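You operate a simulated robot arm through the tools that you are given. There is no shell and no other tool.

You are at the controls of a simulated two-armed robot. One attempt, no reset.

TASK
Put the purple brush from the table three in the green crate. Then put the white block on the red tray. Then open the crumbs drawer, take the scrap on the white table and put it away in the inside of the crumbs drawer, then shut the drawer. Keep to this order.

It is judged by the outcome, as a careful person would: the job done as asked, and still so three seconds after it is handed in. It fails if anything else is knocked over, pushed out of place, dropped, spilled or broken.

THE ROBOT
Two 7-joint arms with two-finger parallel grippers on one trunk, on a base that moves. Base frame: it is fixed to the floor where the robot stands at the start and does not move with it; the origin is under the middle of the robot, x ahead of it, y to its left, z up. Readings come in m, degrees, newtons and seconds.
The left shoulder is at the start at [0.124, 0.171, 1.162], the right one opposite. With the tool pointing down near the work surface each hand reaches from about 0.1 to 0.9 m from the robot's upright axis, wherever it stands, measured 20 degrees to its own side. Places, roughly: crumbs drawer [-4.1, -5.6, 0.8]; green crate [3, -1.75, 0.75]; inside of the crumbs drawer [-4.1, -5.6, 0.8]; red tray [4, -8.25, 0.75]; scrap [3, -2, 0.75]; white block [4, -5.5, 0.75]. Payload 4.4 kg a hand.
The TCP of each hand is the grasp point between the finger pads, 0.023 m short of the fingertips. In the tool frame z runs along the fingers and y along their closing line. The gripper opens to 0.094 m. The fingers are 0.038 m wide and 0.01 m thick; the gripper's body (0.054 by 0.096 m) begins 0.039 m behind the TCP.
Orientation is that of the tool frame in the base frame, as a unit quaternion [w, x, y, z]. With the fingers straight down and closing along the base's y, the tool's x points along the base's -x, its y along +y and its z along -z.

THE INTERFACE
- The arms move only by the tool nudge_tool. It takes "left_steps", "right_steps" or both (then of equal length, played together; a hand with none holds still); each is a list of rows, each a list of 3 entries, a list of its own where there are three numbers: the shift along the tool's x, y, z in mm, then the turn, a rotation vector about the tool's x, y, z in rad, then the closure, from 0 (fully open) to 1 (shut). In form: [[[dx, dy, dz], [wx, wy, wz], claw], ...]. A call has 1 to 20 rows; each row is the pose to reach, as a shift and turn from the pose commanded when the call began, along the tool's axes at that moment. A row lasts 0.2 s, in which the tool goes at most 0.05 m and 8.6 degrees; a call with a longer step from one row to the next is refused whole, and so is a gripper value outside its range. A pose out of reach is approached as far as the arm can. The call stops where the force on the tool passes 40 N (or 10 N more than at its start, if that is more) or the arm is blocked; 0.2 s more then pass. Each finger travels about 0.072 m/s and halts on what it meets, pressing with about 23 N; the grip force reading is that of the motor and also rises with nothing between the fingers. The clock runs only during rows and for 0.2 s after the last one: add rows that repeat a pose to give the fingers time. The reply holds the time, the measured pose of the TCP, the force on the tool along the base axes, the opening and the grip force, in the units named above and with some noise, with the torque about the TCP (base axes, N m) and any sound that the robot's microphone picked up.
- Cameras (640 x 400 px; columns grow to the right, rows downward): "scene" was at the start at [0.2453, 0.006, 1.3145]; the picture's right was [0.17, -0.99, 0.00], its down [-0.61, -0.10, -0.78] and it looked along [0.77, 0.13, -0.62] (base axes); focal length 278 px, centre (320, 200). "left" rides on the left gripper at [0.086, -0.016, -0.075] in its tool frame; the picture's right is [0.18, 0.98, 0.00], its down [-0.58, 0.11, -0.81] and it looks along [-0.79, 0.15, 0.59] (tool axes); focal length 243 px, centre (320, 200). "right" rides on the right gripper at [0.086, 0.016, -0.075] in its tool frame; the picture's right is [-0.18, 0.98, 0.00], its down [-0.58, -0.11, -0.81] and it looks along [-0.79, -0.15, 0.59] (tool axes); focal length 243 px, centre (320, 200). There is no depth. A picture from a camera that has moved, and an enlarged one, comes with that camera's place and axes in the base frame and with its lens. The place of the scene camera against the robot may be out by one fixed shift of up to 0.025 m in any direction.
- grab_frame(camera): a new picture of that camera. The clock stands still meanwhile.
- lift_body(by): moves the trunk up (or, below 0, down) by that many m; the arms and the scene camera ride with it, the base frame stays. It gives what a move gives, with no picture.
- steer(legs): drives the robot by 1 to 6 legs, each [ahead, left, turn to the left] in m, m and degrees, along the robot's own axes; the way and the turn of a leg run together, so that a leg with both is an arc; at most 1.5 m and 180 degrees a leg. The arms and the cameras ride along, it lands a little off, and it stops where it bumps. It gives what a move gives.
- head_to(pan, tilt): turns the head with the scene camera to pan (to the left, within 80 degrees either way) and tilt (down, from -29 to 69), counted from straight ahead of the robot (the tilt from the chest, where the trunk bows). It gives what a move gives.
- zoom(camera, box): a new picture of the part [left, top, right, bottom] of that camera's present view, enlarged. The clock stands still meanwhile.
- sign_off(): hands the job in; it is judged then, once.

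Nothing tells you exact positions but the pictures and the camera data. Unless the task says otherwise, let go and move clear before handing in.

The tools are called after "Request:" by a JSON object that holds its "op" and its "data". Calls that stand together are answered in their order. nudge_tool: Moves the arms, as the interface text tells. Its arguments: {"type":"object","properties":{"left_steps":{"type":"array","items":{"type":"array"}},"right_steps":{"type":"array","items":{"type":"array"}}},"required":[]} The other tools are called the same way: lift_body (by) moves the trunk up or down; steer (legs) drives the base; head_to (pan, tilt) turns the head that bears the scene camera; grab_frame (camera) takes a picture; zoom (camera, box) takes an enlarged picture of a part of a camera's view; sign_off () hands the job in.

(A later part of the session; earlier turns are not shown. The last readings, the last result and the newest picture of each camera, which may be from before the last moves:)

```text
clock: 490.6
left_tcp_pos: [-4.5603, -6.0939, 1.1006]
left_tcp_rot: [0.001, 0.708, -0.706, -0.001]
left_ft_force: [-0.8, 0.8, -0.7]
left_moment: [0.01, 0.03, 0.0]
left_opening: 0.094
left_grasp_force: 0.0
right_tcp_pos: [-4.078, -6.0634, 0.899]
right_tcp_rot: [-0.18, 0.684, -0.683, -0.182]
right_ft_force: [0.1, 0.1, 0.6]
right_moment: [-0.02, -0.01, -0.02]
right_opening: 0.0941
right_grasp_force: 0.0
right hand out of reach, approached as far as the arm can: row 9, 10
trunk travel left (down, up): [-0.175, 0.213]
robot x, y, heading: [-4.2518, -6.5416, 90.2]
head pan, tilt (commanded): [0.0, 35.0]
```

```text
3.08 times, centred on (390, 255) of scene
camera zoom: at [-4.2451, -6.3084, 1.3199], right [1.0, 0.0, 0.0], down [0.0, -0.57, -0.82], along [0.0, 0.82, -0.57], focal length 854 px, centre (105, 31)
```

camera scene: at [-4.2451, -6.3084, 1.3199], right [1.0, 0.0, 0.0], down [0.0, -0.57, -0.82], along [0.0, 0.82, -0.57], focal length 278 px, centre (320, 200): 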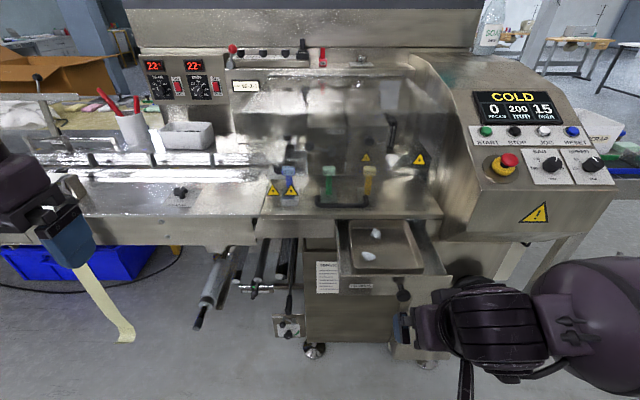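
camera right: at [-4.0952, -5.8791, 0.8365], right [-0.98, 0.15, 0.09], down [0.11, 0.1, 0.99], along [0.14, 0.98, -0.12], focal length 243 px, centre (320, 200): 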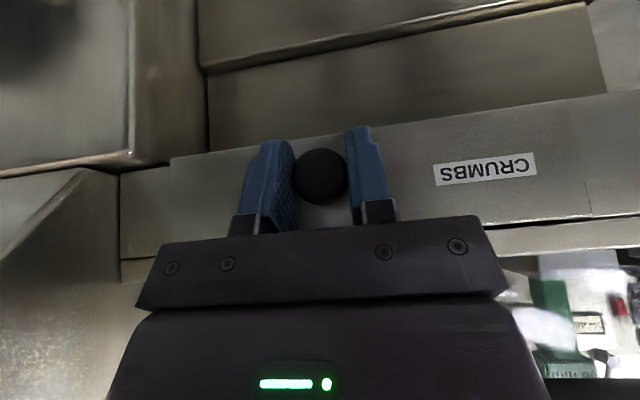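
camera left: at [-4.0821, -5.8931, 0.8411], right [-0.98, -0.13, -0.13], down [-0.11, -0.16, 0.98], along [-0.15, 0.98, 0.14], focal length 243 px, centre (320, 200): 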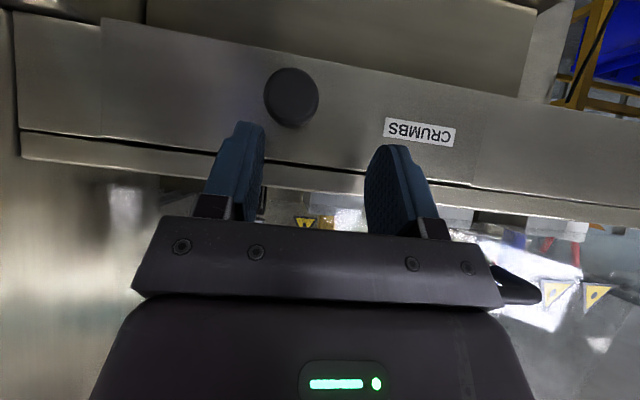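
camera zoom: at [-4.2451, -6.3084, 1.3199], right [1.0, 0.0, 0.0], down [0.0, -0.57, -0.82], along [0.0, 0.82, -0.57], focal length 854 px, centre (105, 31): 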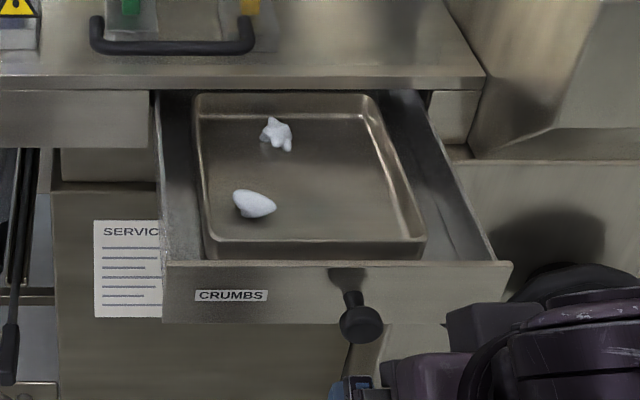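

The drawer is open, with a pan inside holding crumbs. I'll bring the right hand back to its standard pose, then go fetch the scrap.

Request:
{"op": "nudge_tool", "data": {"right_steps": [[[-8, 4, -25], [0, 0.06, 0], 0], [[-16, 8, -50], [0, 0.13, 0], 0], [[-24, 12, -75], [0, 0.2, 0], 0], [[-33, 16, -100], [0, 0.27, 0], 0], [[-41, 20, -125], [0, 0.34, 0], 0], [[-49, 24, -150], [0, 0.41, 0], 0], [[-57, 27, -172], [0, 0.47, 0], 0], [[-65, 30, -193], [0, 0.524, 0], 0], [[-65, 30, -193], [0, 0.524, 0], 0]]}}

Request:
{"op": "lift_body", "data": {"by": 0.1}}

Request:
{"op": "steer", "data": {"legs": [[-0.08, 0, 0], [0, 0, 90]]}}

```text
clock: 492.6
left_tcp_pos: [-4.56, -6.0933, 1.1006]
left_tcp_rot: [0.001, 0.708, -0.706, 0.0]
left_ft_force: [-0.4, -0.4, -0.1]
left_moment: [-0.03, 0.01, -0.02]
left_opening: 0.0941
left_grasp_force: 0.1
right_tcp_pos: [-4.1076, -6.1016, 1.0974]
right_tcp_rot: [0.003, 0.708, -0.706, 0.002]
right_ft_force: [0.0, 0.3, 0.3]
right_moment: [-0.03, 0.01, -0.03]
right_opening: 0.0937
right_grasp_force: 0.0
right hand out of reach, approached as far as the arm can: row 2, 3
trunk travel left (down, up): [-0.175, 0.213]
robot x, y, heading: [-4.2497, -6.537, 90.4]
head pan, tilt (commanded): [0.0, 35.0]
```

```text
clock: 494.0
left_tcp_pos: [-4.5597, -6.093, 1.1996]
left_tcp_rot: [0.001, 0.708, -0.707, 0.0]
left_ft_force: [0.1, 0.6, -1.0]
left_moment: [0.01, 0.01, -0.02]
left_opening: 0.0942
left_grasp_force: 0.0
right_tcp_pos: [-4.1074, -6.102, 1.1964]
right_tcp_rot: [0.003, 0.709, -0.705, 0.002]
right_ft_force: [1.0, 1.0, -0.1]
right_moment: [-0.02, 0.01, 0.01]
right_opening: 0.0941
right_grasp_force: 0.1
trunk travel left (down, up): [-0.275, 0.113]
robot x, y, heading: [-4.2504, -6.5387, 90.1]
head pan, tilt (commanded): [0.0, 35.0]
```

```text
clock: 498.9
left_tcp_pos: [-4.7002, -6.929, 1.1999]
left_tcp_rot: [0.001, 1.0, 0.0, 0.0]
left_ft_force: [0.5, -0.2, 0.3]
left_moment: [-0.03, 0.0, 0.0]
left_opening: 0.0939
left_grasp_force: 0.2
right_tcp_pos: [-4.6905, -6.4758, 1.1972]
right_tcp_rot: [0.0, 1.0, 0.002, 0.003]
right_ft_force: [-0.3, 0.4, -0.9]
right_moment: [0.02, 0.04, -0.01]
right_opening: 0.094
right_grasp_force: 0.0
trunk travel left (down, up): [-0.275, 0.113]
robot x, y, heading: [-4.2565, -6.6206, -180.0]
head pan, tilt (commanded): [0.0, 35.0]
```

I'll retrace the inbound path: back along the lane, strafe through the gap, then east to the white table.

Request:
{"op": "steer", "data": {"legs": [[-1.2, 0, 0], [-0.6, 0, 0]]}}

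```text
clock: 507.9
left_tcp_pos: [-2.904, -6.9262, 1.2002]
left_tcp_rot: [0.002, 1.0, 0.0, 0.0]
left_ft_force: [0.1, -0.3, 0.2]
left_moment: [0.0, -0.01, 0.01]
left_opening: 0.094
left_grasp_force: 0.0
right_tcp_pos: [-2.8942, -6.474, 1.1985]
right_tcp_rot: [0.001, 1.0, 0.002, 0.004]
right_ft_force: [-0.2, -0.1, 0.8]
right_moment: [-0.03, -0.02, 0.01]
right_opening: 0.0938
right_grasp_force: 0.1
trunk travel left (down, up): [-0.275, 0.113]
robot x, y, heading: [-2.4575, -6.6216, -179.8]
head pan, tilt (commanded): [0.0, 35.0]
```

Request:
{"op": "steer", "data": {"legs": [[0, -1.3, 0], [0, -1.35, 0]]}}

Request:
{"op": "head_to", "data": {"pan": 0, "tilt": 15}}

Request:
{"op": "grab_frame", "data": {"camera": "scene"}}

```text
clock: 531.1
left_tcp_pos: [-2.9004, -4.2859, 1.2002]
left_tcp_rot: [0.001, 1.0, -0.001, 0.0]
left_ft_force: [-0.5, -0.2, 1.0]
left_moment: [0.01, 0.03, -0.02]
left_opening: 0.0937
left_grasp_force: 0.1
right_tcp_pos: [-2.8897, -3.8327, 1.198]
right_tcp_rot: [0.002, 1.0, 0.0, 0.002]
right_ft_force: [-0.1, -0.2, 0.6]
right_moment: [-0.03, 0.0, 0.01]
right_opening: 0.094
right_grasp_force: 0.1
trunk travel left (down, up): [-0.275, 0.113]
robot x, y, heading: [-2.4515, -3.9841, 179.7]
head pan, tilt (commanded): [0.0, 35.0]
```

```text
clock: 531.9
left_tcp_pos: [-2.9001, -4.2864, 1.2007]
left_tcp_rot: [0.002, 1.0, -0.003, 0.0]
left_ft_force: [0.3, 0.3, -0.4]
left_moment: [-0.02, -0.03, 0.01]
left_opening: 0.0939
left_grasp_force: 0.0
right_tcp_pos: [-2.8893, -3.8338, 1.1982]
right_tcp_rot: [0.001, 1.0, -0.001, 0.003]
right_ft_force: [0.1, -0.1, -1.5]
right_moment: [0.01, 0.02, 0.0]
right_opening: 0.0938
right_grasp_force: 0.0
trunk travel left (down, up): [-0.275, 0.113]
robot x, y, heading: [-2.4555, -3.9793, 180.0]
head pan, tilt (commanded): [0.0, 15.0]
```

```text
taken
camera scene: at [-2.6135, -3.9886, 1.4598], right [0.0, 1.0, 0.0], down [0.26, 0.0, -0.97], along [-0.97, 0.0, -0.26], focal length 278 px, centre (320, 200)
```

scene: 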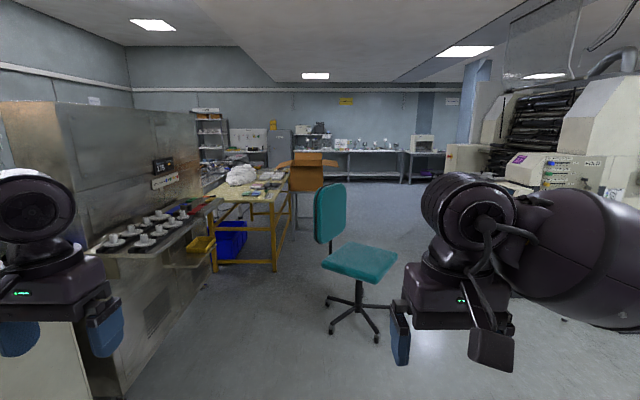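

Request:
{"op": "steer", "data": {"legs": [[-1.5, 0, 0], [-1.5, 0, 0], [-1.5, 0, 0], [-0.8, 0, 0], [0, 0, -90]]}}

Request:
{"op": "head_to", "data": {"pan": 0, "tilt": 30}}

Request:
{"op": "grab_frame", "data": {"camera": "scene"}}

```text
clock: 561.0
left_tcp_pos: [2.5308, -3.571, 1.1998]
left_tcp_rot: [0.0, 0.712, -0.702, -0.001]
left_ft_force: [0.1, -0.6, 0.5]
left_moment: [-0.01, 0.01, 0.0]
left_opening: 0.0937
left_grasp_force: 0.1
right_tcp_pos: [2.9826, -3.5739, 1.1975]
right_tcp_rot: [0.002, 0.714, -0.701, 0.001]
right_ft_force: [0.6, 0.1, 0.8]
right_moment: [-0.03, 0.0, 0.0]
right_opening: 0.0939
right_grasp_force: 0.1
trunk travel left (down, up): [-0.275, 0.113]
robot x, y, heading: [2.8446, -4.0163, 91.2]
head pan, tilt (commanded): [0.0, 15.0]
```

```text
clock: 561.8
left_tcp_pos: [2.5293, -3.5701, 1.2013]
left_tcp_rot: [0.0, 0.712, -0.702, -0.001]
left_ft_force: [-0.4, -1.1, -0.9]
left_moment: [-0.01, -0.01, 0.02]
left_opening: 0.0943
left_grasp_force: 0.1
right_tcp_pos: [2.9829, -3.5746, 1.197]
right_tcp_rot: [0.003, 0.713, -0.701, 0.001]
right_ft_force: [-0.5, 0.5, -0.9]
right_moment: [-0.03, 0.01, -0.01]
right_opening: 0.0938
right_grasp_force: 0.2
trunk travel left (down, up): [-0.275, 0.113]
robot x, y, heading: [2.8423, -4.0131, 90.9]
head pan, tilt (commanded): [0.0, 30.0]
```

```text
taken
camera scene: at [2.8491, -3.8568, 1.4358], right [1.0, 0.01, 0.0], down [0.01, -0.5, -0.87], along [-0.01, 0.87, -0.5], focal length 278 px, centre (320, 200)
```

scene: 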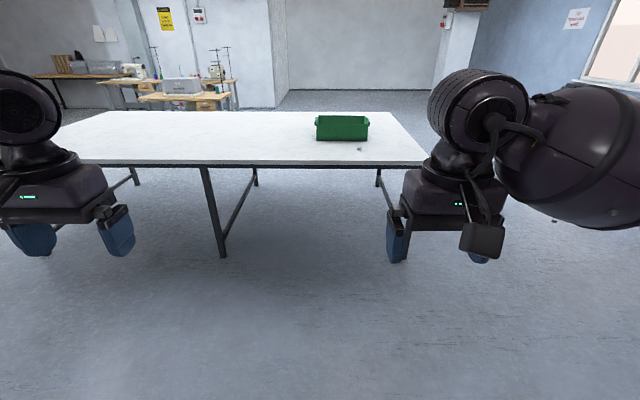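

Request:
{"op": "steer", "data": {"legs": [[0, 0, -1.0], [1.1, 0, 0], [0, -0.1, 0]]}}

Request:
{"op": "lift_body", "data": {"by": -0.1}}

Request:
{"op": "head_to", "data": {"pan": -5, "tilt": 45}}

Request:
{"op": "grab_frame", "data": {"camera": "scene"}}

Request:
{"op": "grab_frame", "data": {"camera": "right"}}

```text
clock: 568.9
left_tcp_pos: [2.6327, -2.4642, 1.2006]
left_tcp_rot: [0.002, 0.709, -0.705, 0.0]
left_ft_force: [0.7, 0.3, -0.3]
left_moment: [0.0, -0.01, -0.01]
left_opening: 0.094
left_grasp_force: 0.1
right_tcp_pos: [3.085, -2.4721, 1.1972]
right_tcp_rot: [0.002, 0.709, -0.705, 0.001]
right_ft_force: [0.2, -0.3, -0.2]
right_moment: [-0.01, 0.02, 0.02]
right_opening: 0.094
right_grasp_force: 0.0
trunk travel left (down, up): [-0.275, 0.113]
robot x, y, heading: [2.9388, -2.9093, 90.3]
head pan, tilt (commanded): [0.0, 30.0]
```

```text
clock: 570.2
left_tcp_pos: [2.6324, -2.4668, 1.1026]
left_tcp_rot: [0.0, 0.708, -0.706, -0.002]
left_ft_force: [0.1, 0.1, -0.5]
left_moment: [0.02, 0.01, 0.04]
left_opening: 0.094
left_grasp_force: 0.0
right_tcp_pos: [3.0848, -2.4736, 1.1]
right_tcp_rot: [0.001, 0.71, -0.705, 0.0]
right_ft_force: [-0.2, -0.6, 0.7]
right_moment: [-0.01, -0.02, 0.0]
right_opening: 0.094
right_grasp_force: 0.0
trunk travel left (down, up): [-0.175, 0.213]
robot x, y, heading: [2.9379, -2.9074, 90.4]
head pan, tilt (commanded): [0.0, 30.0]
```

```text
clock: 571.0
left_tcp_pos: [2.632, -2.4641, 1.0999]
left_tcp_rot: [0.001, 0.708, -0.706, 0.0]
left_ft_force: [-0.5, -0.9, 1.0]
left_moment: [0.0, 0.0, -0.05]
left_opening: 0.0938
left_grasp_force: 0.3
right_tcp_pos: [3.0844, -2.4724, 1.0966]
right_tcp_rot: [0.002, 0.709, -0.705, 0.001]
right_ft_force: [-0.9, 0.1, 0.2]
right_moment: [-0.02, 0.02, 0.01]
right_opening: 0.0941
right_grasp_force: 0.2
trunk travel left (down, up): [-0.175, 0.213]
robot x, y, heading: [2.9444, -2.9082, 90.7]
head pan, tilt (commanded): [-5.0, 45.0]
```

```text
taken
camera scene: at [2.9549, -2.6858, 1.305], right [1.0, -0.08, 0.0], down [-0.06, -0.7, -0.71], along [0.06, 0.71, -0.71], focal length 278 px, centre (320, 200)
```

scene: 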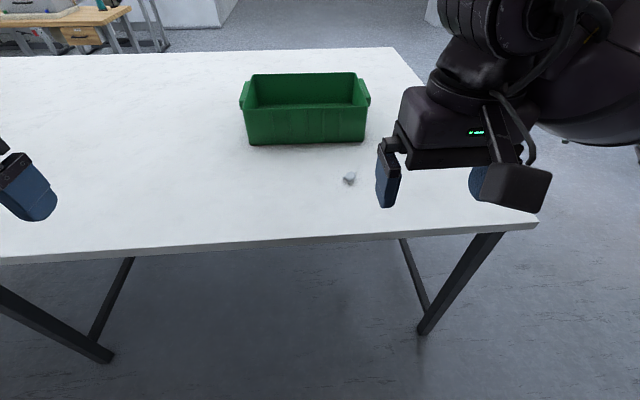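

```text
taken
camera right: at [3.0703, -2.5579, 1.1736], right [-0.98, 0.18, 0.0], down [0.11, 0.59, 0.8], along [0.14, 0.79, -0.6], focal length 243 px, centre (320, 200)
```

right: 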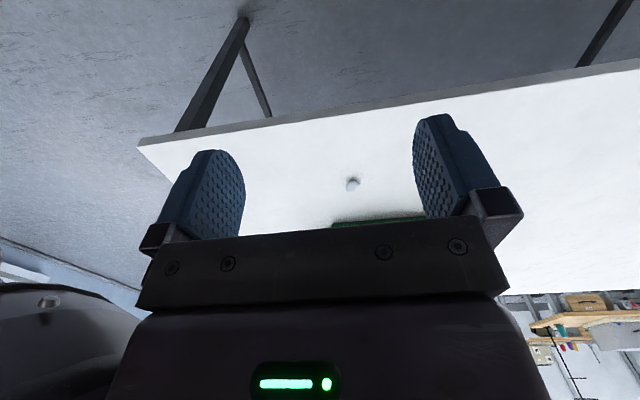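

The scrap is about (3.072, −2.12) by the right wrist camera. I'll come a little closer and hover over it.

Request:
{"op": "steer", "data": {"legs": [[0.14, 0, -0.5]]}}

Request:
{"op": "nudge_tool", "data": {"right_steps": [[[-15, 0, 30], [0, 0, 0], 0], [[-30, 0, 60], [0, 0, 0], 0], [[-45, 0, 90], [0, 0, 0], 0], [[-60, 0, 120], [0, 0, 0], 0], [[-60, 0, 120], [0, 0, 0], 0]]}}

Request:
{"op": "grab_frame", "data": {"camera": "right"}}

Request:
{"op": "zoom", "data": {"camera": "right", "box": [260, 100, 420, 220]}}

```text
clock: 572.4
left_tcp_pos: [2.6364, -2.3213, 1.1007]
left_tcp_rot: [0.0, -0.706, 0.709, 0.001]
left_ft_force: [0.4, 0.3, -0.7]
left_moment: [0.0, 0.0, -0.02]
left_opening: 0.094
left_grasp_force: 0.1
right_tcp_pos: [3.0896, -2.3328, 1.0977]
right_tcp_rot: [-0.003, -0.706, 0.708, -0.001]
right_ft_force: [0.5, 0.0, -1.1]
right_moment: [-0.09, -0.02, 0.0]
right_opening: 0.0941
right_grasp_force: 0.1
trunk travel left (down, up): [-0.175, 0.213]
robot x, y, heading: [2.9409, -2.7706, 89.5]
head pan, tilt (commanded): [-5.0, 45.0]
```

```text
clock: 573.5
left_tcp_pos: [2.6368, -2.3212, 1.1013]
left_tcp_rot: [-0.001, -0.705, 0.709, 0.001]
left_ft_force: [0.4, 0.2, 1.0]
left_moment: [-0.01, 0.0, 0.0]
left_opening: 0.0941
left_grasp_force: 0.0
right_tcp_pos: [3.0897, -2.2739, 0.977]
right_tcp_rot: [-0.003, -0.706, 0.709, -0.001]
right_ft_force: [0.1, -0.2, -0.1]
right_moment: [-0.05, 0.01, 0.02]
right_opening: 0.0942
right_grasp_force: 0.0
trunk travel left (down, up): [-0.175, 0.213]
robot x, y, heading: [2.9414, -2.77, 89.6]
head pan, tilt (commanded): [-5.0, 45.0]
```

```text
taken
camera right: at [3.0746, -2.3595, 1.053], right [-0.98, 0.19, 0.0], down [0.11, 0.58, 0.8], along [0.15, 0.79, -0.6], focal length 243 px, centre (320, 200)
```

right: 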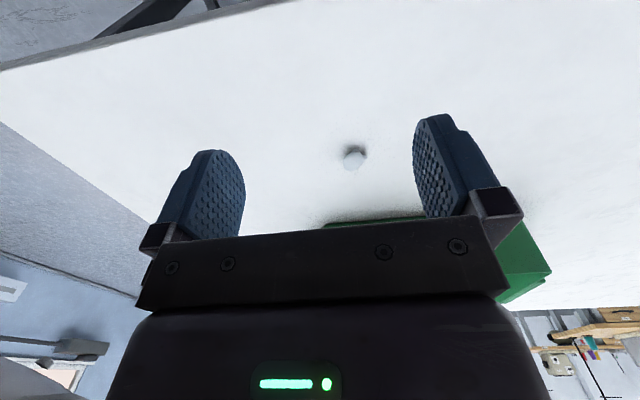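

```text
3.33 times, centred on (340, 160) of right
camera zoom: at [3.0746, -2.3595, 1.053], right [-0.98, 0.19, 0.0], down [0.11, 0.58, 0.8], along [0.15, 0.79, -0.6], focal length 809 px, centre (253, 333)
```

zoom: 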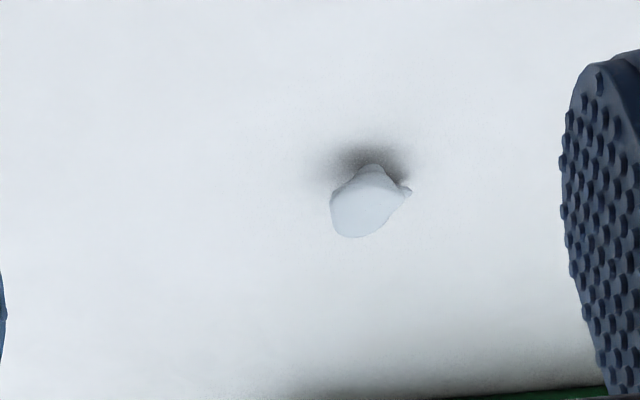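

Request:
{"op": "nudge_tool", "data": {"right_steps": [[[-32, 3, 10], [0, 0, 0], 0], [[-64, 7, 25], [0, 0, 0], 0], [[-96, 10, 40], [0, 0, 0], 0], [[-128, 14, 60], [0, 0, 0], 0], [[-150, 17, 77], [0, 0, 0], 0], [[-150, 17, 77], [0, 0, 0], 0]]}}

Request:
{"op": "grab_frame", "data": {"camera": "right"}}

Request:
{"op": "zoom", "data": {"camera": "right", "box": [240, 60, 400, 200]}}

```text
clock: 575.0
left_tcp_pos: [2.6358, -2.3228, 1.1011]
left_tcp_rot: [0.0, -0.705, 0.71, 0.002]
left_ft_force: [-0.1, 0.8, 0.5]
left_moment: [0.04, 0.01, 0.01]
left_opening: 0.094
left_grasp_force: 0.2
right_tcp_pos: [3.0738, -2.1243, 0.8986]
right_tcp_rot: [-0.002, -0.707, 0.708, -0.001]
right_ft_force: [0.5, 0.9, 0.3]
right_moment: [-0.02, -0.01, 0.03]
right_opening: 0.0938
right_grasp_force: 0.0
trunk travel left (down, up): [-0.175, 0.213]
robot x, y, heading: [2.9411, -2.7717, 89.8]
head pan, tilt (commanded): [-5.0, 45.0]
```

```text
taken
camera right: at [3.0582, -2.2102, 0.9749], right [-0.98, 0.19, 0.0], down [0.11, 0.58, 0.8], along [0.15, 0.79, -0.59], focal length 243 px, centre (320, 200)
```

right: 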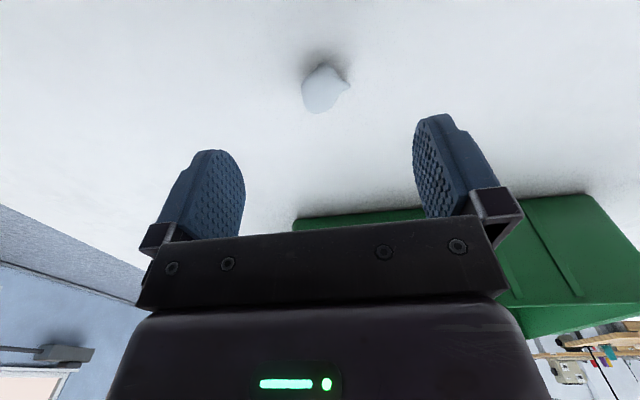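

```text
2.86 times, centred on (320, 130) of right
camera zoom: at [3.0582, -2.2102, 0.9749], right [-0.98, 0.19, 0.0], down [0.11, 0.58, 0.8], along [0.15, 0.79, -0.59], focal length 693 px, centre (320, 400)
```

zoom: 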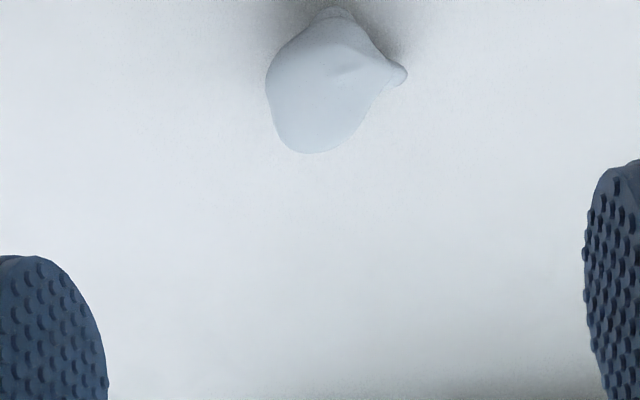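

The scrap's centre is about (3.073, −2.12, 0.812). Descending to the table with fingers open around it.

Request:
{"op": "nudge_tool", "data": {"right_steps": [[[-2, 1, 25], [0, 0, 0], 0], [[-4, 1, 45], [0, 0, 0], 0], [[-4, 1, 60], [0, 0, 0], 0], [[-4, 1, 68], [0, 0, 0], 0], [[-4, 1, 68], [0, 0, 0], 0]]}}

Request:
{"op": "grab_frame", "data": {"camera": "right"}}

```text
clock: 576.1
left_tcp_pos: [2.6363, -2.322, 1.1005]
left_tcp_rot: [0.0, -0.705, 0.709, 0.001]
left_ft_force: [0.4, 0.8, 0.6]
left_moment: [0.0, 0.01, 0.0]
left_opening: 0.0942
left_grasp_force: 0.1
right_tcp_pos: [3.0711, -2.1222, 0.8298]
right_tcp_rot: [-0.003, -0.707, 0.708, -0.001]
right_ft_force: [-0.4, 0.3, -0.5]
right_moment: [0.01, 0.01, 0.03]
right_opening: 0.094
right_grasp_force: 0.2
trunk travel left (down, up): [-0.175, 0.213]
robot x, y, heading: [2.9431, -2.7715, 89.9]
head pan, tilt (commanded): [-5.0, 45.0]
```

```text
taken
camera right: at [3.0558, -2.207, 0.907], right [-0.98, 0.19, 0.0], down [0.11, 0.59, 0.8], along [0.15, 0.79, -0.6], focal length 243 px, centre (320, 200)
```

right: 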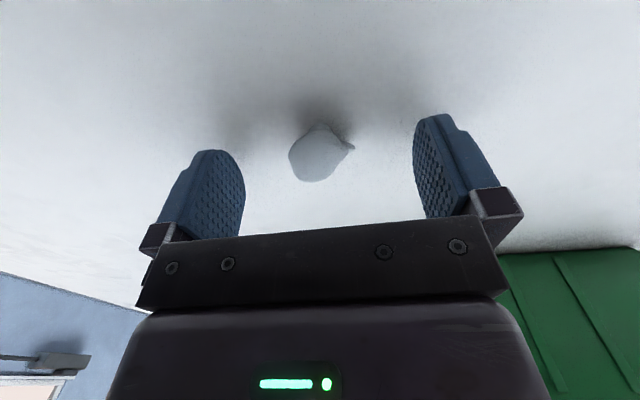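

Request:
{"op": "nudge_tool", "data": {"right_steps": [[[0, 0, 3], [0, 0, 0], 0], [[0, 0, 5], [0, 0, 0], 0], [[0, 0, 5], [0, 0, 0], 0]]}}

```text
clock: 577.0
left_tcp_pos: [2.6373, -2.3223, 1.1009]
left_tcp_rot: [0.0, -0.705, 0.709, 0.001]
left_ft_force: [-0.2, 0.1, 0.2]
left_moment: [-0.02, -0.02, -0.02]
left_opening: 0.094
left_grasp_force: 0.1
right_tcp_pos: [3.0721, -2.1208, 0.826]
right_tcp_rot: [-0.003, -0.706, 0.708, -0.001]
right_ft_force: [0.5, -0.4, 0.6]
right_moment: [0.01, 0.01, 0.0]
right_opening: 0.0939
right_grasp_force: 0.1
trunk travel left (down, up): [-0.175, 0.213]
robot x, y, heading: [2.9435, -2.7732, 89.4]
head pan, tilt (commanded): [-5.0, 45.0]
```

Not touching the table yet; closing the fingers on the scrap.

Request:
{"op": "nudge_tool", "data": {"right_steps": [[[0, 0, 2], [0, 0, 0], 0.2], [[0, 0, 2], [0, 0, 0], 0.4], [[0, 0, 2], [0, 0, 0], 0.6], [[0, 0, 2], [0, 0, 0], 0.8], [[0, 0, 2], [0, 0, 0], 1], [[0, 0, 2], [0, 0, 0], 1], [[0, 0, 2], [0, 0, 0], 1], [[0, 0, 2], [0, 0, 0], 1]]}}

Request:
{"op": "grab_frame", "data": {"camera": "right"}}

```text
clock: 578.8
left_tcp_pos: [2.6374, -2.3205, 1.101]
left_tcp_rot: [-0.001, -0.705, 0.709, 0.001]
left_ft_force: [-0.4, -0.8, 0.5]
left_moment: [-0.02, -0.01, 0.01]
left_opening: 0.0938
left_grasp_force: 0.0
right_tcp_pos: [3.0724, -2.1206, 0.8243]
right_tcp_rot: [-0.002, -0.706, 0.708, -0.002]
right_ft_force: [0.7, 0.8, 0.4]
right_moment: [0.01, 0.06, 0.04]
right_opening: 0.0254
right_grasp_force: 23.2
trunk travel left (down, up): [-0.175, 0.213]
robot x, y, heading: [2.9433, -2.7717, 89.8]
head pan, tilt (commanded): [-5.0, 45.0]
```

```text
taken
camera right: at [3.0561, -2.2068, 0.9002], right [-0.98, 0.19, 0.0], down [0.11, 0.59, 0.8], along [0.15, 0.79, -0.6], focal length 243 px, centre (320, 200)
```

right: 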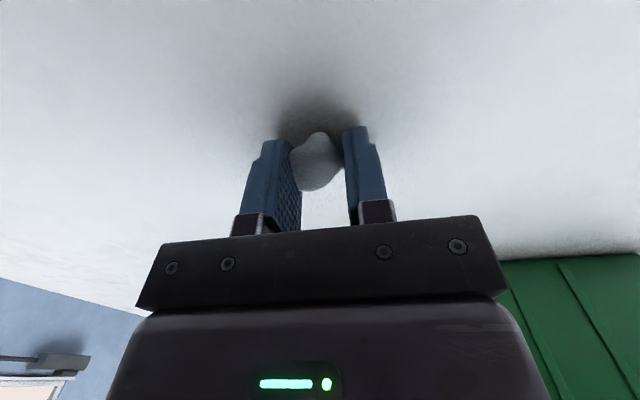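

The scrap is gripped (opening 0.025 m, 23 N). Lifting it straight up and checking it stays.

Request:
{"op": "nudge_tool", "data": {"right_steps": [[[0, 0, -8], [0, 0, 0], 1], [[0, 0, -25], [0, 0, 0], 1], [[0, 0, -60], [0, 0, 0], 1], [[0, 0, -100], [0, 0, 0], 1], [[20, 0, -140], [0, 0, 0], 1], [[50, 0, -180], [0, 0, 0], 1], [[80, 0, -220], [0, 0, 0], 1], [[110, 0, -260], [0, 0, 0], 1], [[140, 0, -275], [0, 0, 0], 1], [[170, 0, -275], [0, 0, 0], 1], [[170, 0, -275], [0, 0, 0], 1]]}}

Request:
{"op": "grab_frame", "data": {"camera": "right"}}

Request:
{"op": "grab_frame", "data": {"camera": "scene"}}

```text
clock: 581.1
left_tcp_pos: [2.6376, -2.3222, 1.0995]
left_tcp_rot: [0.0, -0.705, 0.71, 0.001]
left_ft_force: [-0.3, -0.3, 0.0]
left_moment: [-0.01, 0.0, 0.02]
left_opening: 0.0942
left_grasp_force: 0.0
right_tcp_pos: [3.0711, -2.2884, 1.0996]
right_tcp_rot: [-0.003, -0.706, 0.708, -0.001]
right_ft_force: [-0.5, -0.7, 0.1]
right_moment: [-0.06, -0.02, 0.0]
right_opening: 0.0255
right_grasp_force: 22.8
trunk travel left (down, up): [-0.175, 0.213]
robot x, y, heading: [2.9416, -2.772, 89.7]
head pan, tilt (commanded): [-5.0, 45.0]
```

```text
taken
camera right: at [3.0557, -2.3748, 1.1759], right [-0.98, 0.19, 0.0], down [0.11, 0.59, 0.8], along [0.15, 0.79, -0.6], focal length 243 px, centre (320, 200)
```

right: 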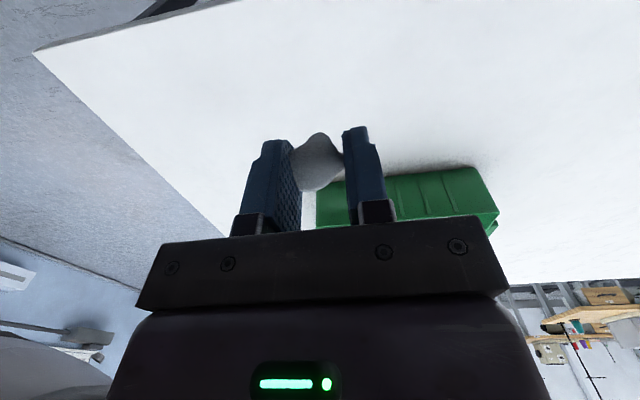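

```text
taken
camera scene: at [2.9573, -2.5459, 1.3049], right [1.0, -0.09, 0.0], down [-0.07, -0.7, -0.71], along [0.07, 0.7, -0.71], focal length 278 px, centre (320, 200)
```

scene: 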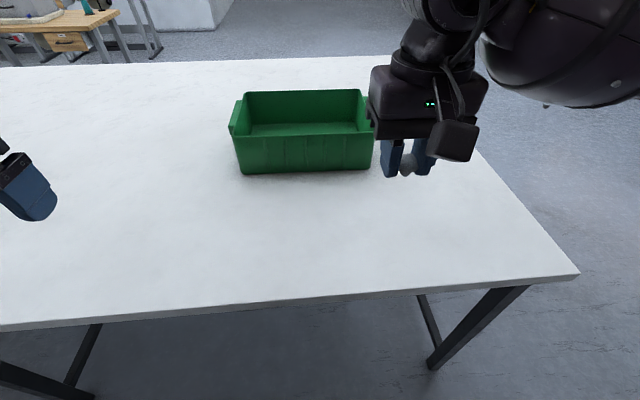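

Scrap is held. Travelling back along the same route to the drawer.

Request:
{"op": "lift_body", "data": {"by": 0.1}}

Request:
{"op": "steer", "data": {"legs": [[-1.21, 0, 0], [0, 0, 90.3], [1.5, 0, 0], [1.5, 0, 0], [1.5, 0, 0]]}}

Request:
{"op": "grab_frame", "data": {"camera": "right"}}

```text
clock: 582.5
left_tcp_pos: [2.6355, -2.3201, 1.1992]
left_tcp_rot: [-0.001, -0.705, 0.71, 0.001]
left_ft_force: [-0.1, -0.4, -0.5]
left_moment: [-0.01, 0.0, 0.0]
left_opening: 0.094
left_grasp_force: 0.0
right_tcp_pos: [3.0712, -2.2897, 1.2004]
right_tcp_rot: [-0.003, -0.707, 0.707, -0.001]
right_ft_force: [-0.2, 1.0, -0.8]
right_moment: [-0.02, -0.03, 0.01]
right_opening: 0.0253
right_grasp_force: 23.0
trunk travel left (down, up): [-0.275, 0.113]
robot x, y, heading: [2.9411, -2.7671, 89.5]
head pan, tilt (commanded): [-5.0, 45.0]
```

```text
clock: 613.6
left_tcp_pos: [-2.0408, -4.1739, 1.2011]
left_tcp_rot: [0.001, 1.0, -0.021, 0.0]
left_ft_force: [0.7, -0.3, -0.1]
left_moment: [0.02, -0.01, 0.0]
left_opening: 0.0941
left_grasp_force: 0.0
right_tcp_pos: [-2.0554, -3.7375, 1.1997]
right_tcp_rot: [0.001, 1.0, -0.02, 0.002]
right_ft_force: [0.2, -0.2, -0.4]
right_moment: [0.02, 0.0, -0.01]
right_opening: 0.0254
right_grasp_force: 22.3
trunk travel left (down, up): [-0.275, 0.113]
robot x, y, heading: [-1.5809, -3.886, 177.2]
head pan, tilt (commanded): [-5.0, 45.0]
```

```text
taken
camera right: at [-1.9691, -3.7566, 1.2764], right [-0.22, -0.97, 0.0], down [-0.58, 0.13, 0.8], along [-0.78, 0.18, -0.6], focal length 243 px, centre (320, 200)
```

right: 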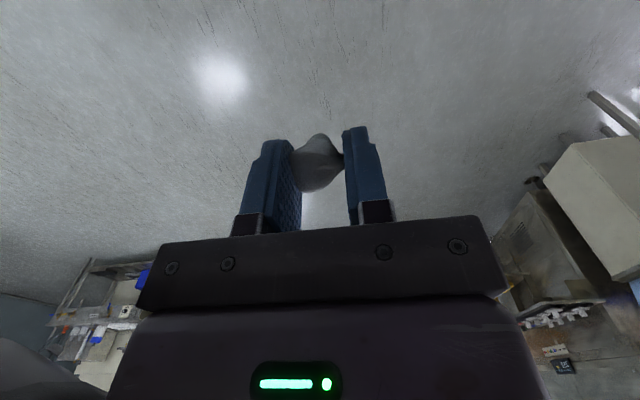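

Request:
{"op": "steer", "data": {"legs": [[0, 0, 2.8], [0.88, 0, 0]]}}

```text
clock: 618.7
left_tcp_pos: [-2.9132, -4.1946, 1.2002]
left_tcp_rot: [0.001, 1.0, -0.001, 0.0]
left_ft_force: [-0.9, 0.3, 0.0]
left_moment: [0.07, -0.04, 0.02]
left_opening: 0.0941
left_grasp_force: 0.1
right_tcp_pos: [-2.9461, -3.7598, 1.2001]
right_tcp_rot: [0.001, 1.0, 0.001, 0.003]
right_ft_force: [0.7, 0.2, -0.9]
right_moment: [0.0, -0.02, 0.0]
right_opening: 0.0253
right_grasp_force: 22.7
trunk travel left (down, up): [-0.275, 0.113]
robot x, y, heading: [-2.4636, -3.8852, 180.0]
head pan, tilt (commanded): [-5.0, 45.0]
```

Request:
{"op": "steer", "data": {"legs": [[0, 1.37, 0], [0, 1.37, 0]]}}

```text
clock: 642.5
left_tcp_pos: [-2.9416, -6.9079, 1.1994]
left_tcp_rot: [0.002, 1.0, -0.005, 0.0]
left_ft_force: [0.3, 0.4, 0.0]
left_moment: [-0.02, 0.01, 0.03]
left_opening: 0.0941
left_grasp_force: 0.1
right_tcp_pos: [-2.9711, -6.4738, 1.2002]
right_tcp_rot: [0.001, 1.0, -0.003, 0.002]
right_ft_force: [-0.4, 0.1, 0.0]
right_moment: [0.0, -0.01, 0.0]
right_opening: 0.0256
right_grasp_force: 22.9
trunk travel left (down, up): [-0.275, 0.113]
robot x, y, heading: [-2.4879, -6.6009, 179.6]
head pan, tilt (commanded): [-5.0, 45.0]
```

Request:
{"op": "steer", "data": {"legs": [[0.9, 0.03, 0.4], [0.86, 0, 0], [0, 0, -90]]}}

Request:
{"op": "head_to", "data": {"pan": 0, "tilt": 38}}

Request:
{"op": "grab_frame", "data": {"camera": "scene"}}

Request:
{"op": "grab_frame", "data": {"camera": "right"}}

```text
clock: 655.2
left_tcp_pos: [-4.5548, -6.1654, 1.201]
left_tcp_rot: [-0.001, -0.702, 0.713, 0.0]
left_ft_force: [-0.8, 0.6, -0.6]
left_moment: [0.01, -0.01, -0.02]
left_opening: 0.0941
left_grasp_force: 0.1
right_tcp_pos: [-4.1197, -6.1378, 1.2003]
right_tcp_rot: [-0.002, -0.703, 0.711, -0.001]
right_ft_force: [-0.5, 0.0, -0.9]
right_moment: [0.0, 0.03, 0.0]
right_opening: 0.0253
right_grasp_force: 23.3
trunk travel left (down, up): [-0.275, 0.113]
robot x, y, heading: [-4.2537, -6.6183, 89.2]
head pan, tilt (commanded): [-5.0, 45.0]
```

```text
clock: 655.9
left_tcp_pos: [-4.5546, -6.1652, 1.2]
left_tcp_rot: [0.0, -0.702, 0.713, 0.002]
left_ft_force: [-0.5, 0.3, 0.4]
left_moment: [-0.04, 0.01, 0.03]
left_opening: 0.0938
left_grasp_force: 0.1
right_tcp_pos: [-4.1202, -6.1378, 1.2]
right_tcp_rot: [-0.002, -0.703, 0.711, -0.001]
right_ft_force: [0.1, -0.6, -0.6]
right_moment: [-0.02, 0.01, -0.02]
right_opening: 0.0255
right_grasp_force: 22.8
trunk travel left (down, up): [-0.275, 0.113]
robot x, y, heading: [-4.2562, -6.6126, 89.3]
head pan, tilt (commanded): [0.0, 38.0]
```

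```text
taken
camera scene: at [-4.2444, -6.464, 1.4233], right [1.0, -0.01, 0.0], down [-0.01, -0.62, -0.79], along [0.01, 0.79, -0.62], focal length 278 px, centre (320, 200)
```

scene: 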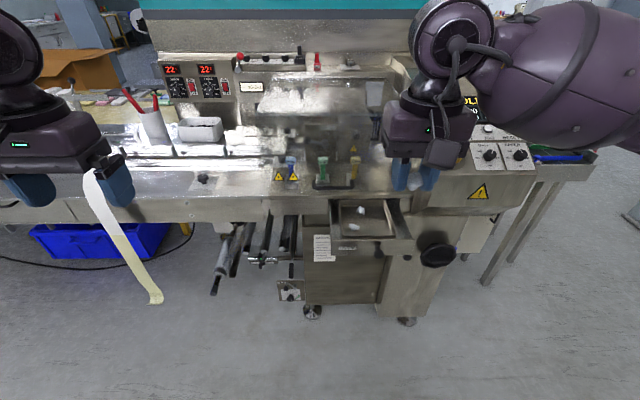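

```text
taken
camera right: at [-4.1361, -6.223, 1.2765], right [-0.98, 0.2, 0.0], down [0.12, 0.58, 0.8], along [0.16, 0.79, -0.6], focal length 243 px, centre (320, 200)
```

right: 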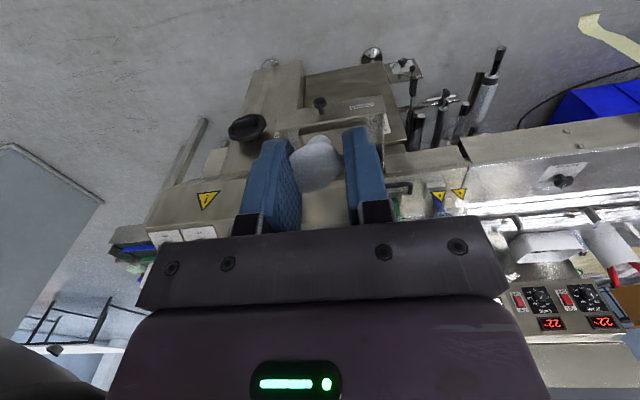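

The drawer is still open. I'll lower the trunk and hover the scrap above the pan, near its front, clear of the existing crumbs.

Request:
{"op": "lift_body", "data": {"by": -0.1}}

Request:
{"op": "nudge_tool", "data": {"right_steps": [[[-34, -6, 10], [0, 0, 0], 1], [[-68, -12, 25], [0, 0, 0], 1], [[-102, -18, 40], [0, 0, 0], 1], [[-137, -24, 60], [0, 0, 0], 1], [[-171, -29, 80], [0, 0, 0], 1], [[-205, -35, 100], [0, 0, 0], 1], [[-239, -41, 125], [0, 0, 0], 1], [[-273, -47, 150], [0, 0, 0], 1], [[-273, -47, 150], [0, 0, 0], 1]]}}

Request:
{"op": "grab_frame", "data": {"camera": "right"}}

Request:
{"op": "grab_frame", "data": {"camera": "scene"}}

```text
clock: 657.3
left_tcp_pos: [-4.5546, -6.1667, 1.1023]
left_tcp_rot: [0.001, -0.702, 0.712, 0.002]
left_ft_force: [-0.2, -0.9, 0.4]
left_moment: [0.03, -0.02, 0.04]
left_opening: 0.094
left_grasp_force: 0.1
right_tcp_pos: [-4.1187, -6.1387, 1.1017]
right_tcp_rot: [-0.001, -0.703, 0.711, 0.0]
right_ft_force: [-0.2, 0.7, 0.1]
right_moment: [0.05, 0.03, 0.0]
right_opening: 0.0254
right_grasp_force: 23.0
trunk travel left (down, up): [-0.175, 0.213]
robot x, y, heading: [-4.2533, -6.6217, 89.2]
head pan, tilt (commanded): [0.0, 38.0]
```

```text
clock: 659.3
left_tcp_pos: [-4.555, -6.1661, 1.1007]
left_tcp_rot: [-0.001, -0.701, 0.713, 0.001]
left_ft_force: [-1.1, -0.3, 0.2]
left_moment: [0.01, -0.02, 0.02]
left_opening: 0.0942
left_grasp_force: 0.1
right_tcp_pos: [-4.0702, -5.8661, 0.9504]
right_tcp_rot: [-0.002, -0.703, 0.711, 0.0]
right_ft_force: [0.3, 0.3, -0.6]
right_moment: [0.01, 0.0, 0.0]
right_opening: 0.0251
right_grasp_force: 22.8
trunk travel left (down, up): [-0.175, 0.213]
robot x, y, heading: [-4.251, -6.62, 89.3]
head pan, tilt (commanded): [0.0, 38.0]
```

```text
taken
camera right: at [-4.086, -5.9513, 1.0259], right [-0.98, 0.2, 0.0], down [0.12, 0.58, 0.8], along [0.16, 0.79, -0.59], focal length 243 px, centre (320, 200)
```

right: 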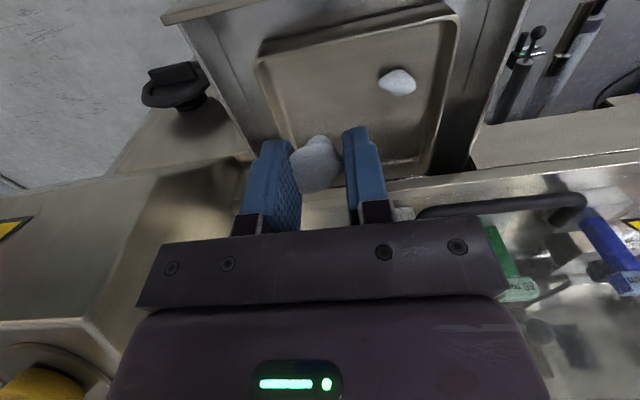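

```text
taken
camera scene: at [-4.2431, -6.388, 1.3155], right [1.0, -0.01, 0.0], down [-0.01, -0.62, -0.79], along [0.01, 0.79, -0.62], focal length 278 px, centre (320, 200)
```

scene: 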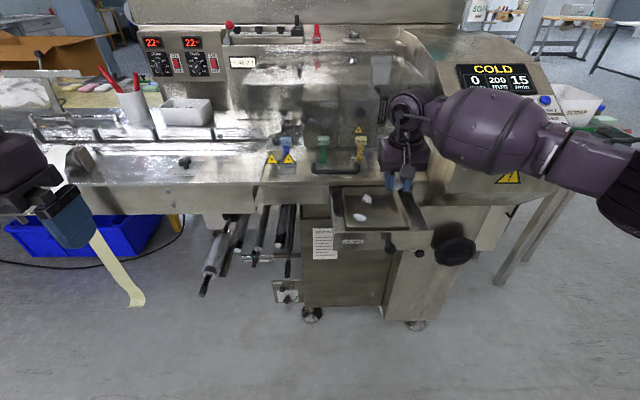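

Pan opening spans x −4.16…−4.03, y −5.87…−5.74, with a crumb at (−4.133, −5.82). I'll set the scrap down at (−4.07, −5.815).

Request:
{"op": "nudge_tool", "data": {"right_steps": [[[-25, 0, 0], [0, 0, 0], 1], [[-51, 0, 10], [0, 0, 0], 1], [[-51, 0, 40], [0, 0, 0], 1], [[-51, 0, 70], [0, 0, 0], 1], [[-51, 0, 95], [0, 0, 0], 1], [[-51, 0, 95], [0, 0, 0], 1]]}}

Request:
{"op": "grab_frame", "data": {"camera": "right"}}

Request:
{"op": "zoom", "data": {"camera": "scene", "box": [300, 150, 460, 270]}}

```text
clock: 660.7
left_tcp_pos: [-4.5549, -6.1666, 1.1]
left_tcp_rot: [0.0, -0.702, 0.712, 0.001]
left_ft_force: [-0.3, -0.5, 0.0]
left_moment: [-0.01, -0.01, -0.01]
left_opening: 0.0942
left_grasp_force: 0.1
right_tcp_pos: [-4.0696, -5.8149, 0.8539]
right_tcp_rot: [-0.002, -0.703, 0.711, 0.0]
right_ft_force: [-0.1, 0.1, -0.3]
right_moment: [0.01, -0.02, 0.02]
right_opening: 0.0254
right_grasp_force: 22.7
trunk travel left (down, up): [-0.175, 0.213]
robot x, y, heading: [-4.2549, -6.6157, 89.0]
head pan, tilt (commanded): [0.0, 38.0]
```

```text
taken
camera right: at [-4.0855, -5.9009, 0.9303], right [-0.98, 0.2, 0.0], down [0.12, 0.58, 0.8], along [0.16, 0.79, -0.6], focal length 243 px, centre (320, 200)
```

right: 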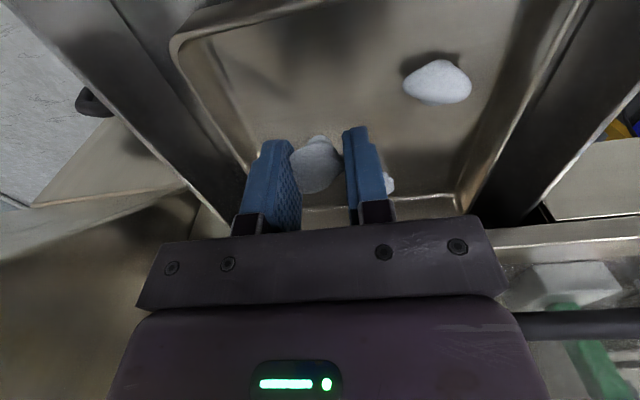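

```text
3.33 times, centred on (380, 210) of scene
camera zoom: at [-4.2433, -6.3877, 1.3154], right [1.0, -0.01, 0.0], down [-0.01, -0.62, -0.79], along [0.01, 0.79, -0.62], focal length 925 px, centre (120, 167)
```

zoom: 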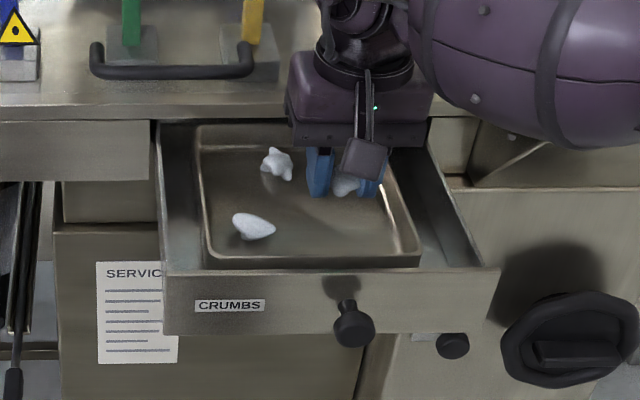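

Request:
{"op": "nudge_tool", "data": {"right_steps": [[[6, -4, 5], [0, 0, 0], 1], [[6, -4, 10], [0, 0, 0], 1], [[6, -4, 14], [0, 0, 0], 1], [[6, -4, 14], [0, 0, 0], 1]]}}

Request:
{"op": "nudge_tool", "data": {"right_steps": [[[0, 0, 3], [0, 0, 0], 1], [[0, 0, 6], [0, 0, 0], 1], [[0, 0, 6], [0, 0, 0], 1]]}}

Request:
{"op": "nudge_tool", "data": {"right_steps": [[[0, 0, 3], [0, 0, 0], 1], [[0, 0, 6], [0, 0, 0], 1], [[0, 0, 6], [0, 0, 0], 1]]}}

Request:
{"op": "grab_frame", "data": {"camera": "right"}}

Request:
{"op": "zoom", "data": {"camera": "scene", "box": [300, 150, 460, 270]}}

```text
clock: 661.7
left_tcp_pos: [-4.5544, -6.1646, 1.1002]
left_tcp_rot: [0.0, -0.702, 0.712, 0.0]
left_ft_force: [-0.2, 0.2, 0.6]
left_moment: [-0.01, -0.02, 0.0]
left_opening: 0.0941
left_grasp_force: 0.1
right_tcp_pos: [-4.066, -5.8218, 0.8391]
right_tcp_rot: [-0.003, -0.703, 0.711, -0.001]
right_ft_force: [-0.2, -0.7, 0.6]
right_moment: [-0.02, 0.02, 0.0]
right_opening: 0.0251
right_grasp_force: 23.0
trunk travel left (down, up): [-0.175, 0.213]
robot x, y, heading: [-4.2586, -6.6207, 89.3]
head pan, tilt (commanded): [0.0, 38.0]
```

```text
clock: 662.5
left_tcp_pos: [-4.5553, -6.1651, 1.1005]
left_tcp_rot: [0.0, -0.702, 0.712, 0.0]
left_ft_force: [0.6, 0.5, 0.4]
left_moment: [0.0, 0.01, -0.03]
left_opening: 0.0939
left_grasp_force: 0.0
right_tcp_pos: [-4.0663, -5.8216, 0.8339]
right_tcp_rot: [-0.003, -0.704, 0.711, -0.002]
right_ft_force: [-0.2, 0.8, -0.6]
right_moment: [0.0, 0.03, 0.04]
right_opening: 0.0253
right_grasp_force: 22.7
trunk travel left (down, up): [-0.175, 0.213]
robot x, y, heading: [-4.2543, -6.6172, 89.0]
head pan, tilt (commanded): [0.0, 38.0]
```

```text
clock: 663.3
left_tcp_pos: [-4.5553, -6.1649, 1.1005]
left_tcp_rot: [-0.001, -0.702, 0.712, 0.0]
left_ft_force: [-0.2, 0.8, 0.0]
left_moment: [0.0, 0.01, -0.01]
left_opening: 0.0938
left_grasp_force: 0.0
right_tcp_pos: [-4.0663, -5.8227, 0.8266]
right_tcp_rot: [-0.003, -0.703, 0.712, -0.001]
right_ft_force: [0.0, 0.5, -0.5]
right_moment: [0.03, 0.01, -0.01]
right_opening: 0.0254
right_grasp_force: 22.9
trunk travel left (down, up): [-0.175, 0.213]
robot x, y, heading: [-4.2546, -6.6156, 89.1]
head pan, tilt (commanded): [0.0, 38.0]
```

```text
taken
camera right: at [-4.0815, -5.9068, 0.9035], right [-0.98, 0.2, 0.0], down [0.12, 0.58, 0.8], along [0.16, 0.79, -0.6], focal length 243 px, centre (320, 200)
```

right: 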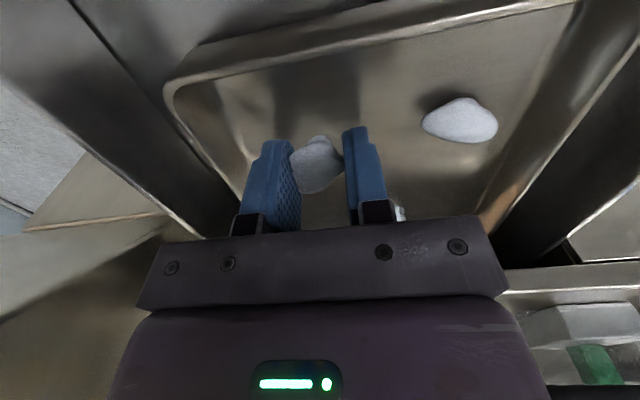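

```text
3.33 times, centred on (380, 210) of scene
camera zoom: at [-4.2433, -6.3873, 1.3153], right [1.0, -0.01, 0.0], down [-0.01, -0.62, -0.79], along [0.01, 0.79, -0.62], focal length 925 px, centre (120, 167)
```

zoom: 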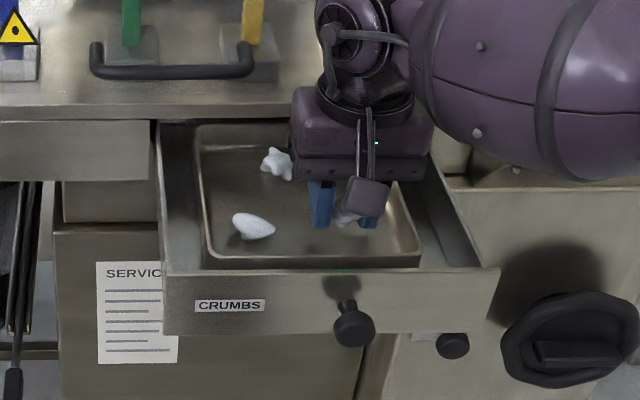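

Request:
{"op": "nudge_tool", "data": {"right_steps": [[[0, 0, 3], [0, 0, 0], 1], [[0, 0, 5], [0, 0, 0], 1], [[0, 0, 5], [0, 0, 0], 1]]}}

Request:
{"op": "nudge_tool", "data": {"right_steps": [[[0, 0, 3], [0, 0, 0], 1], [[0, 0, 5], [0, 0, 0], 1], [[0, 0, 5], [0, 0, 0], 1]]}}

Request:
{"op": "nudge_tool", "data": {"right_steps": [[[0, 0, 3], [0, 0, 0], 1], [[0, 0, 5], [0, 0, 0], 1], [[0, 0, 5], [0, 0, 0], 1]]}}

Request:
{"op": "grab_frame", "data": {"camera": "right"}}

```text
clock: 664.1
left_tcp_pos: [-4.5541, -6.1654, 1.0997]
left_tcp_rot: [-0.001, -0.702, 0.712, 0.001]
left_ft_force: [0.1, 0.9, 0.0]
left_moment: [0.02, -0.01, 0.03]
left_opening: 0.0941
left_grasp_force: 0.1
right_tcp_pos: [-4.0669, -5.8222, 0.8237]
right_tcp_rot: [-0.003, -0.703, 0.711, -0.002]
right_ft_force: [0.4, 0.3, 0.5]
right_moment: [-0.01, 0.0, -0.01]
right_opening: 0.0255
right_grasp_force: 22.5
trunk travel left (down, up): [-0.175, 0.213]
robot x, y, heading: [-4.2556, -6.6183, 89.1]
head pan, tilt (commanded): [0.0, 38.0]
```

```text
clock: 664.9
left_tcp_pos: [-4.5543, -6.1648, 1.0999]
left_tcp_rot: [-0.001, -0.702, 0.712, 0.001]
left_ft_force: [0.3, -0.1, -0.2]
left_moment: [-0.01, -0.02, 0.02]
left_opening: 0.0942
left_grasp_force: 0.2
right_tcp_pos: [-4.0657, -5.8229, 0.8178]
right_tcp_rot: [-0.003, -0.703, 0.711, -0.001]
right_ft_force: [-0.3, 0.2, -0.7]
right_moment: [0.0, 0.01, 0.01]
right_opening: 0.0256
right_grasp_force: 22.6
trunk travel left (down, up): [-0.175, 0.213]
robot x, y, heading: [-4.2514, -6.615, 89.0]
head pan, tilt (commanded): [0.0, 38.0]
```

```text
clock: 665.7
left_tcp_pos: [-4.5556, -6.1657, 1.101]
left_tcp_rot: [-0.001, -0.702, 0.712, 0.002]
left_ft_force: [-0.1, 0.5, -0.6]
left_moment: [-0.01, -0.02, 0.01]
left_opening: 0.0942
left_grasp_force: 0.1
right_tcp_pos: [-4.0662, -5.8218, 0.8134]
right_tcp_rot: [-0.002, -0.702, 0.712, 0.0]
right_ft_force: [0.6, 0.3, 2.7]
right_moment: [0.04, 0.02, -0.03]
right_opening: 0.0254
right_grasp_force: 22.9
trunk travel left (down, up): [-0.175, 0.213]
robot x, y, heading: [-4.2531, -6.6174, 89.3]
head pan, tilt (commanded): [0.0, 38.0]
```

```text
taken
camera right: at [-4.0819, -5.9072, 0.8894], right [-0.98, 0.2, 0.0], down [0.12, 0.58, 0.8], along [0.16, 0.79, -0.6], focal length 243 px, centre (320, 200)
```

right: 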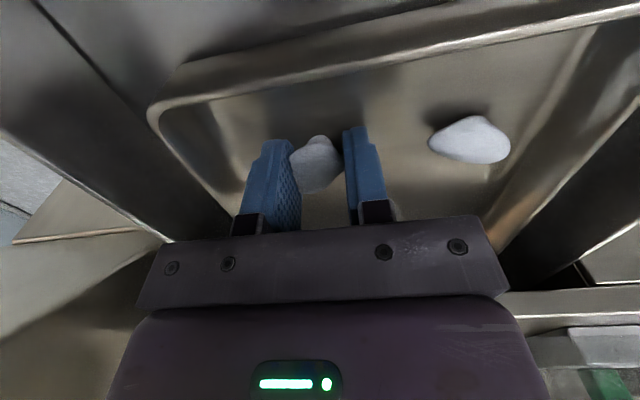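

The scrap has just touched the pan floor. Opening the fingers a little and lifting away.

Request:
{"op": "nudge_tool", "data": {"right_steps": [[[0, 0, 0], [0, 0, 0], 0.85], [[0, 0, 0], [0, 0, 0], 0.7], [[0, 0, 0], [0, 0, 0], 0.58], [[0, 0, 0], [0, 0, 0], 0.55], [[0, 0, 0], [0, 0, 0], 0.55]]}}

Request:
{"op": "grab_frame", "data": {"camera": "right"}}

```text
clock: 666.9
left_tcp_pos: [-4.5561, -6.1651, 1.101]
left_tcp_rot: [0.001, -0.701, 0.713, 0.001]
left_ft_force: [1.5, 0.3, -1.1]
left_moment: [-0.01, 0.0, -0.01]
left_opening: 0.0941
left_grasp_force: 0.1
right_tcp_pos: [-4.0658, -5.8222, 0.8139]
right_tcp_rot: [-0.002, -0.703, 0.711, -0.001]
right_ft_force: [-1.0, 0.1, 1.2]
right_moment: [0.06, 0.0, 0.01]
right_opening: 0.0417
right_grasp_force: 0.1
trunk travel left (down, up): [-0.175, 0.213]
robot x, y, heading: [-4.2559, -6.6189, 89.4]
head pan, tilt (commanded): [0.0, 38.0]
```

```text
taken
camera right: at [-4.0822, -5.9073, 0.889], right [-0.98, 0.2, 0.0], down [0.12, 0.58, 0.8], along [0.16, 0.79, -0.6], focal length 243 px, centre (320, 200)
```

right: 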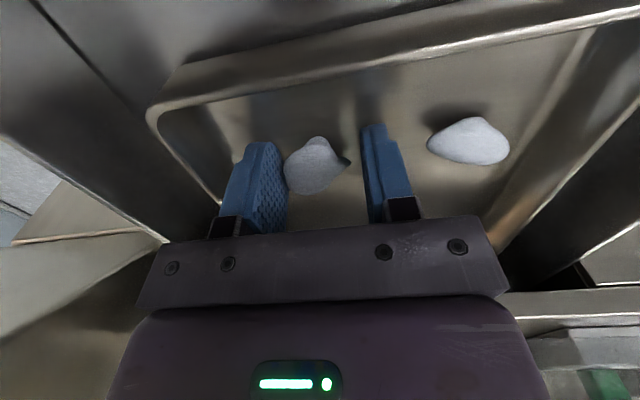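

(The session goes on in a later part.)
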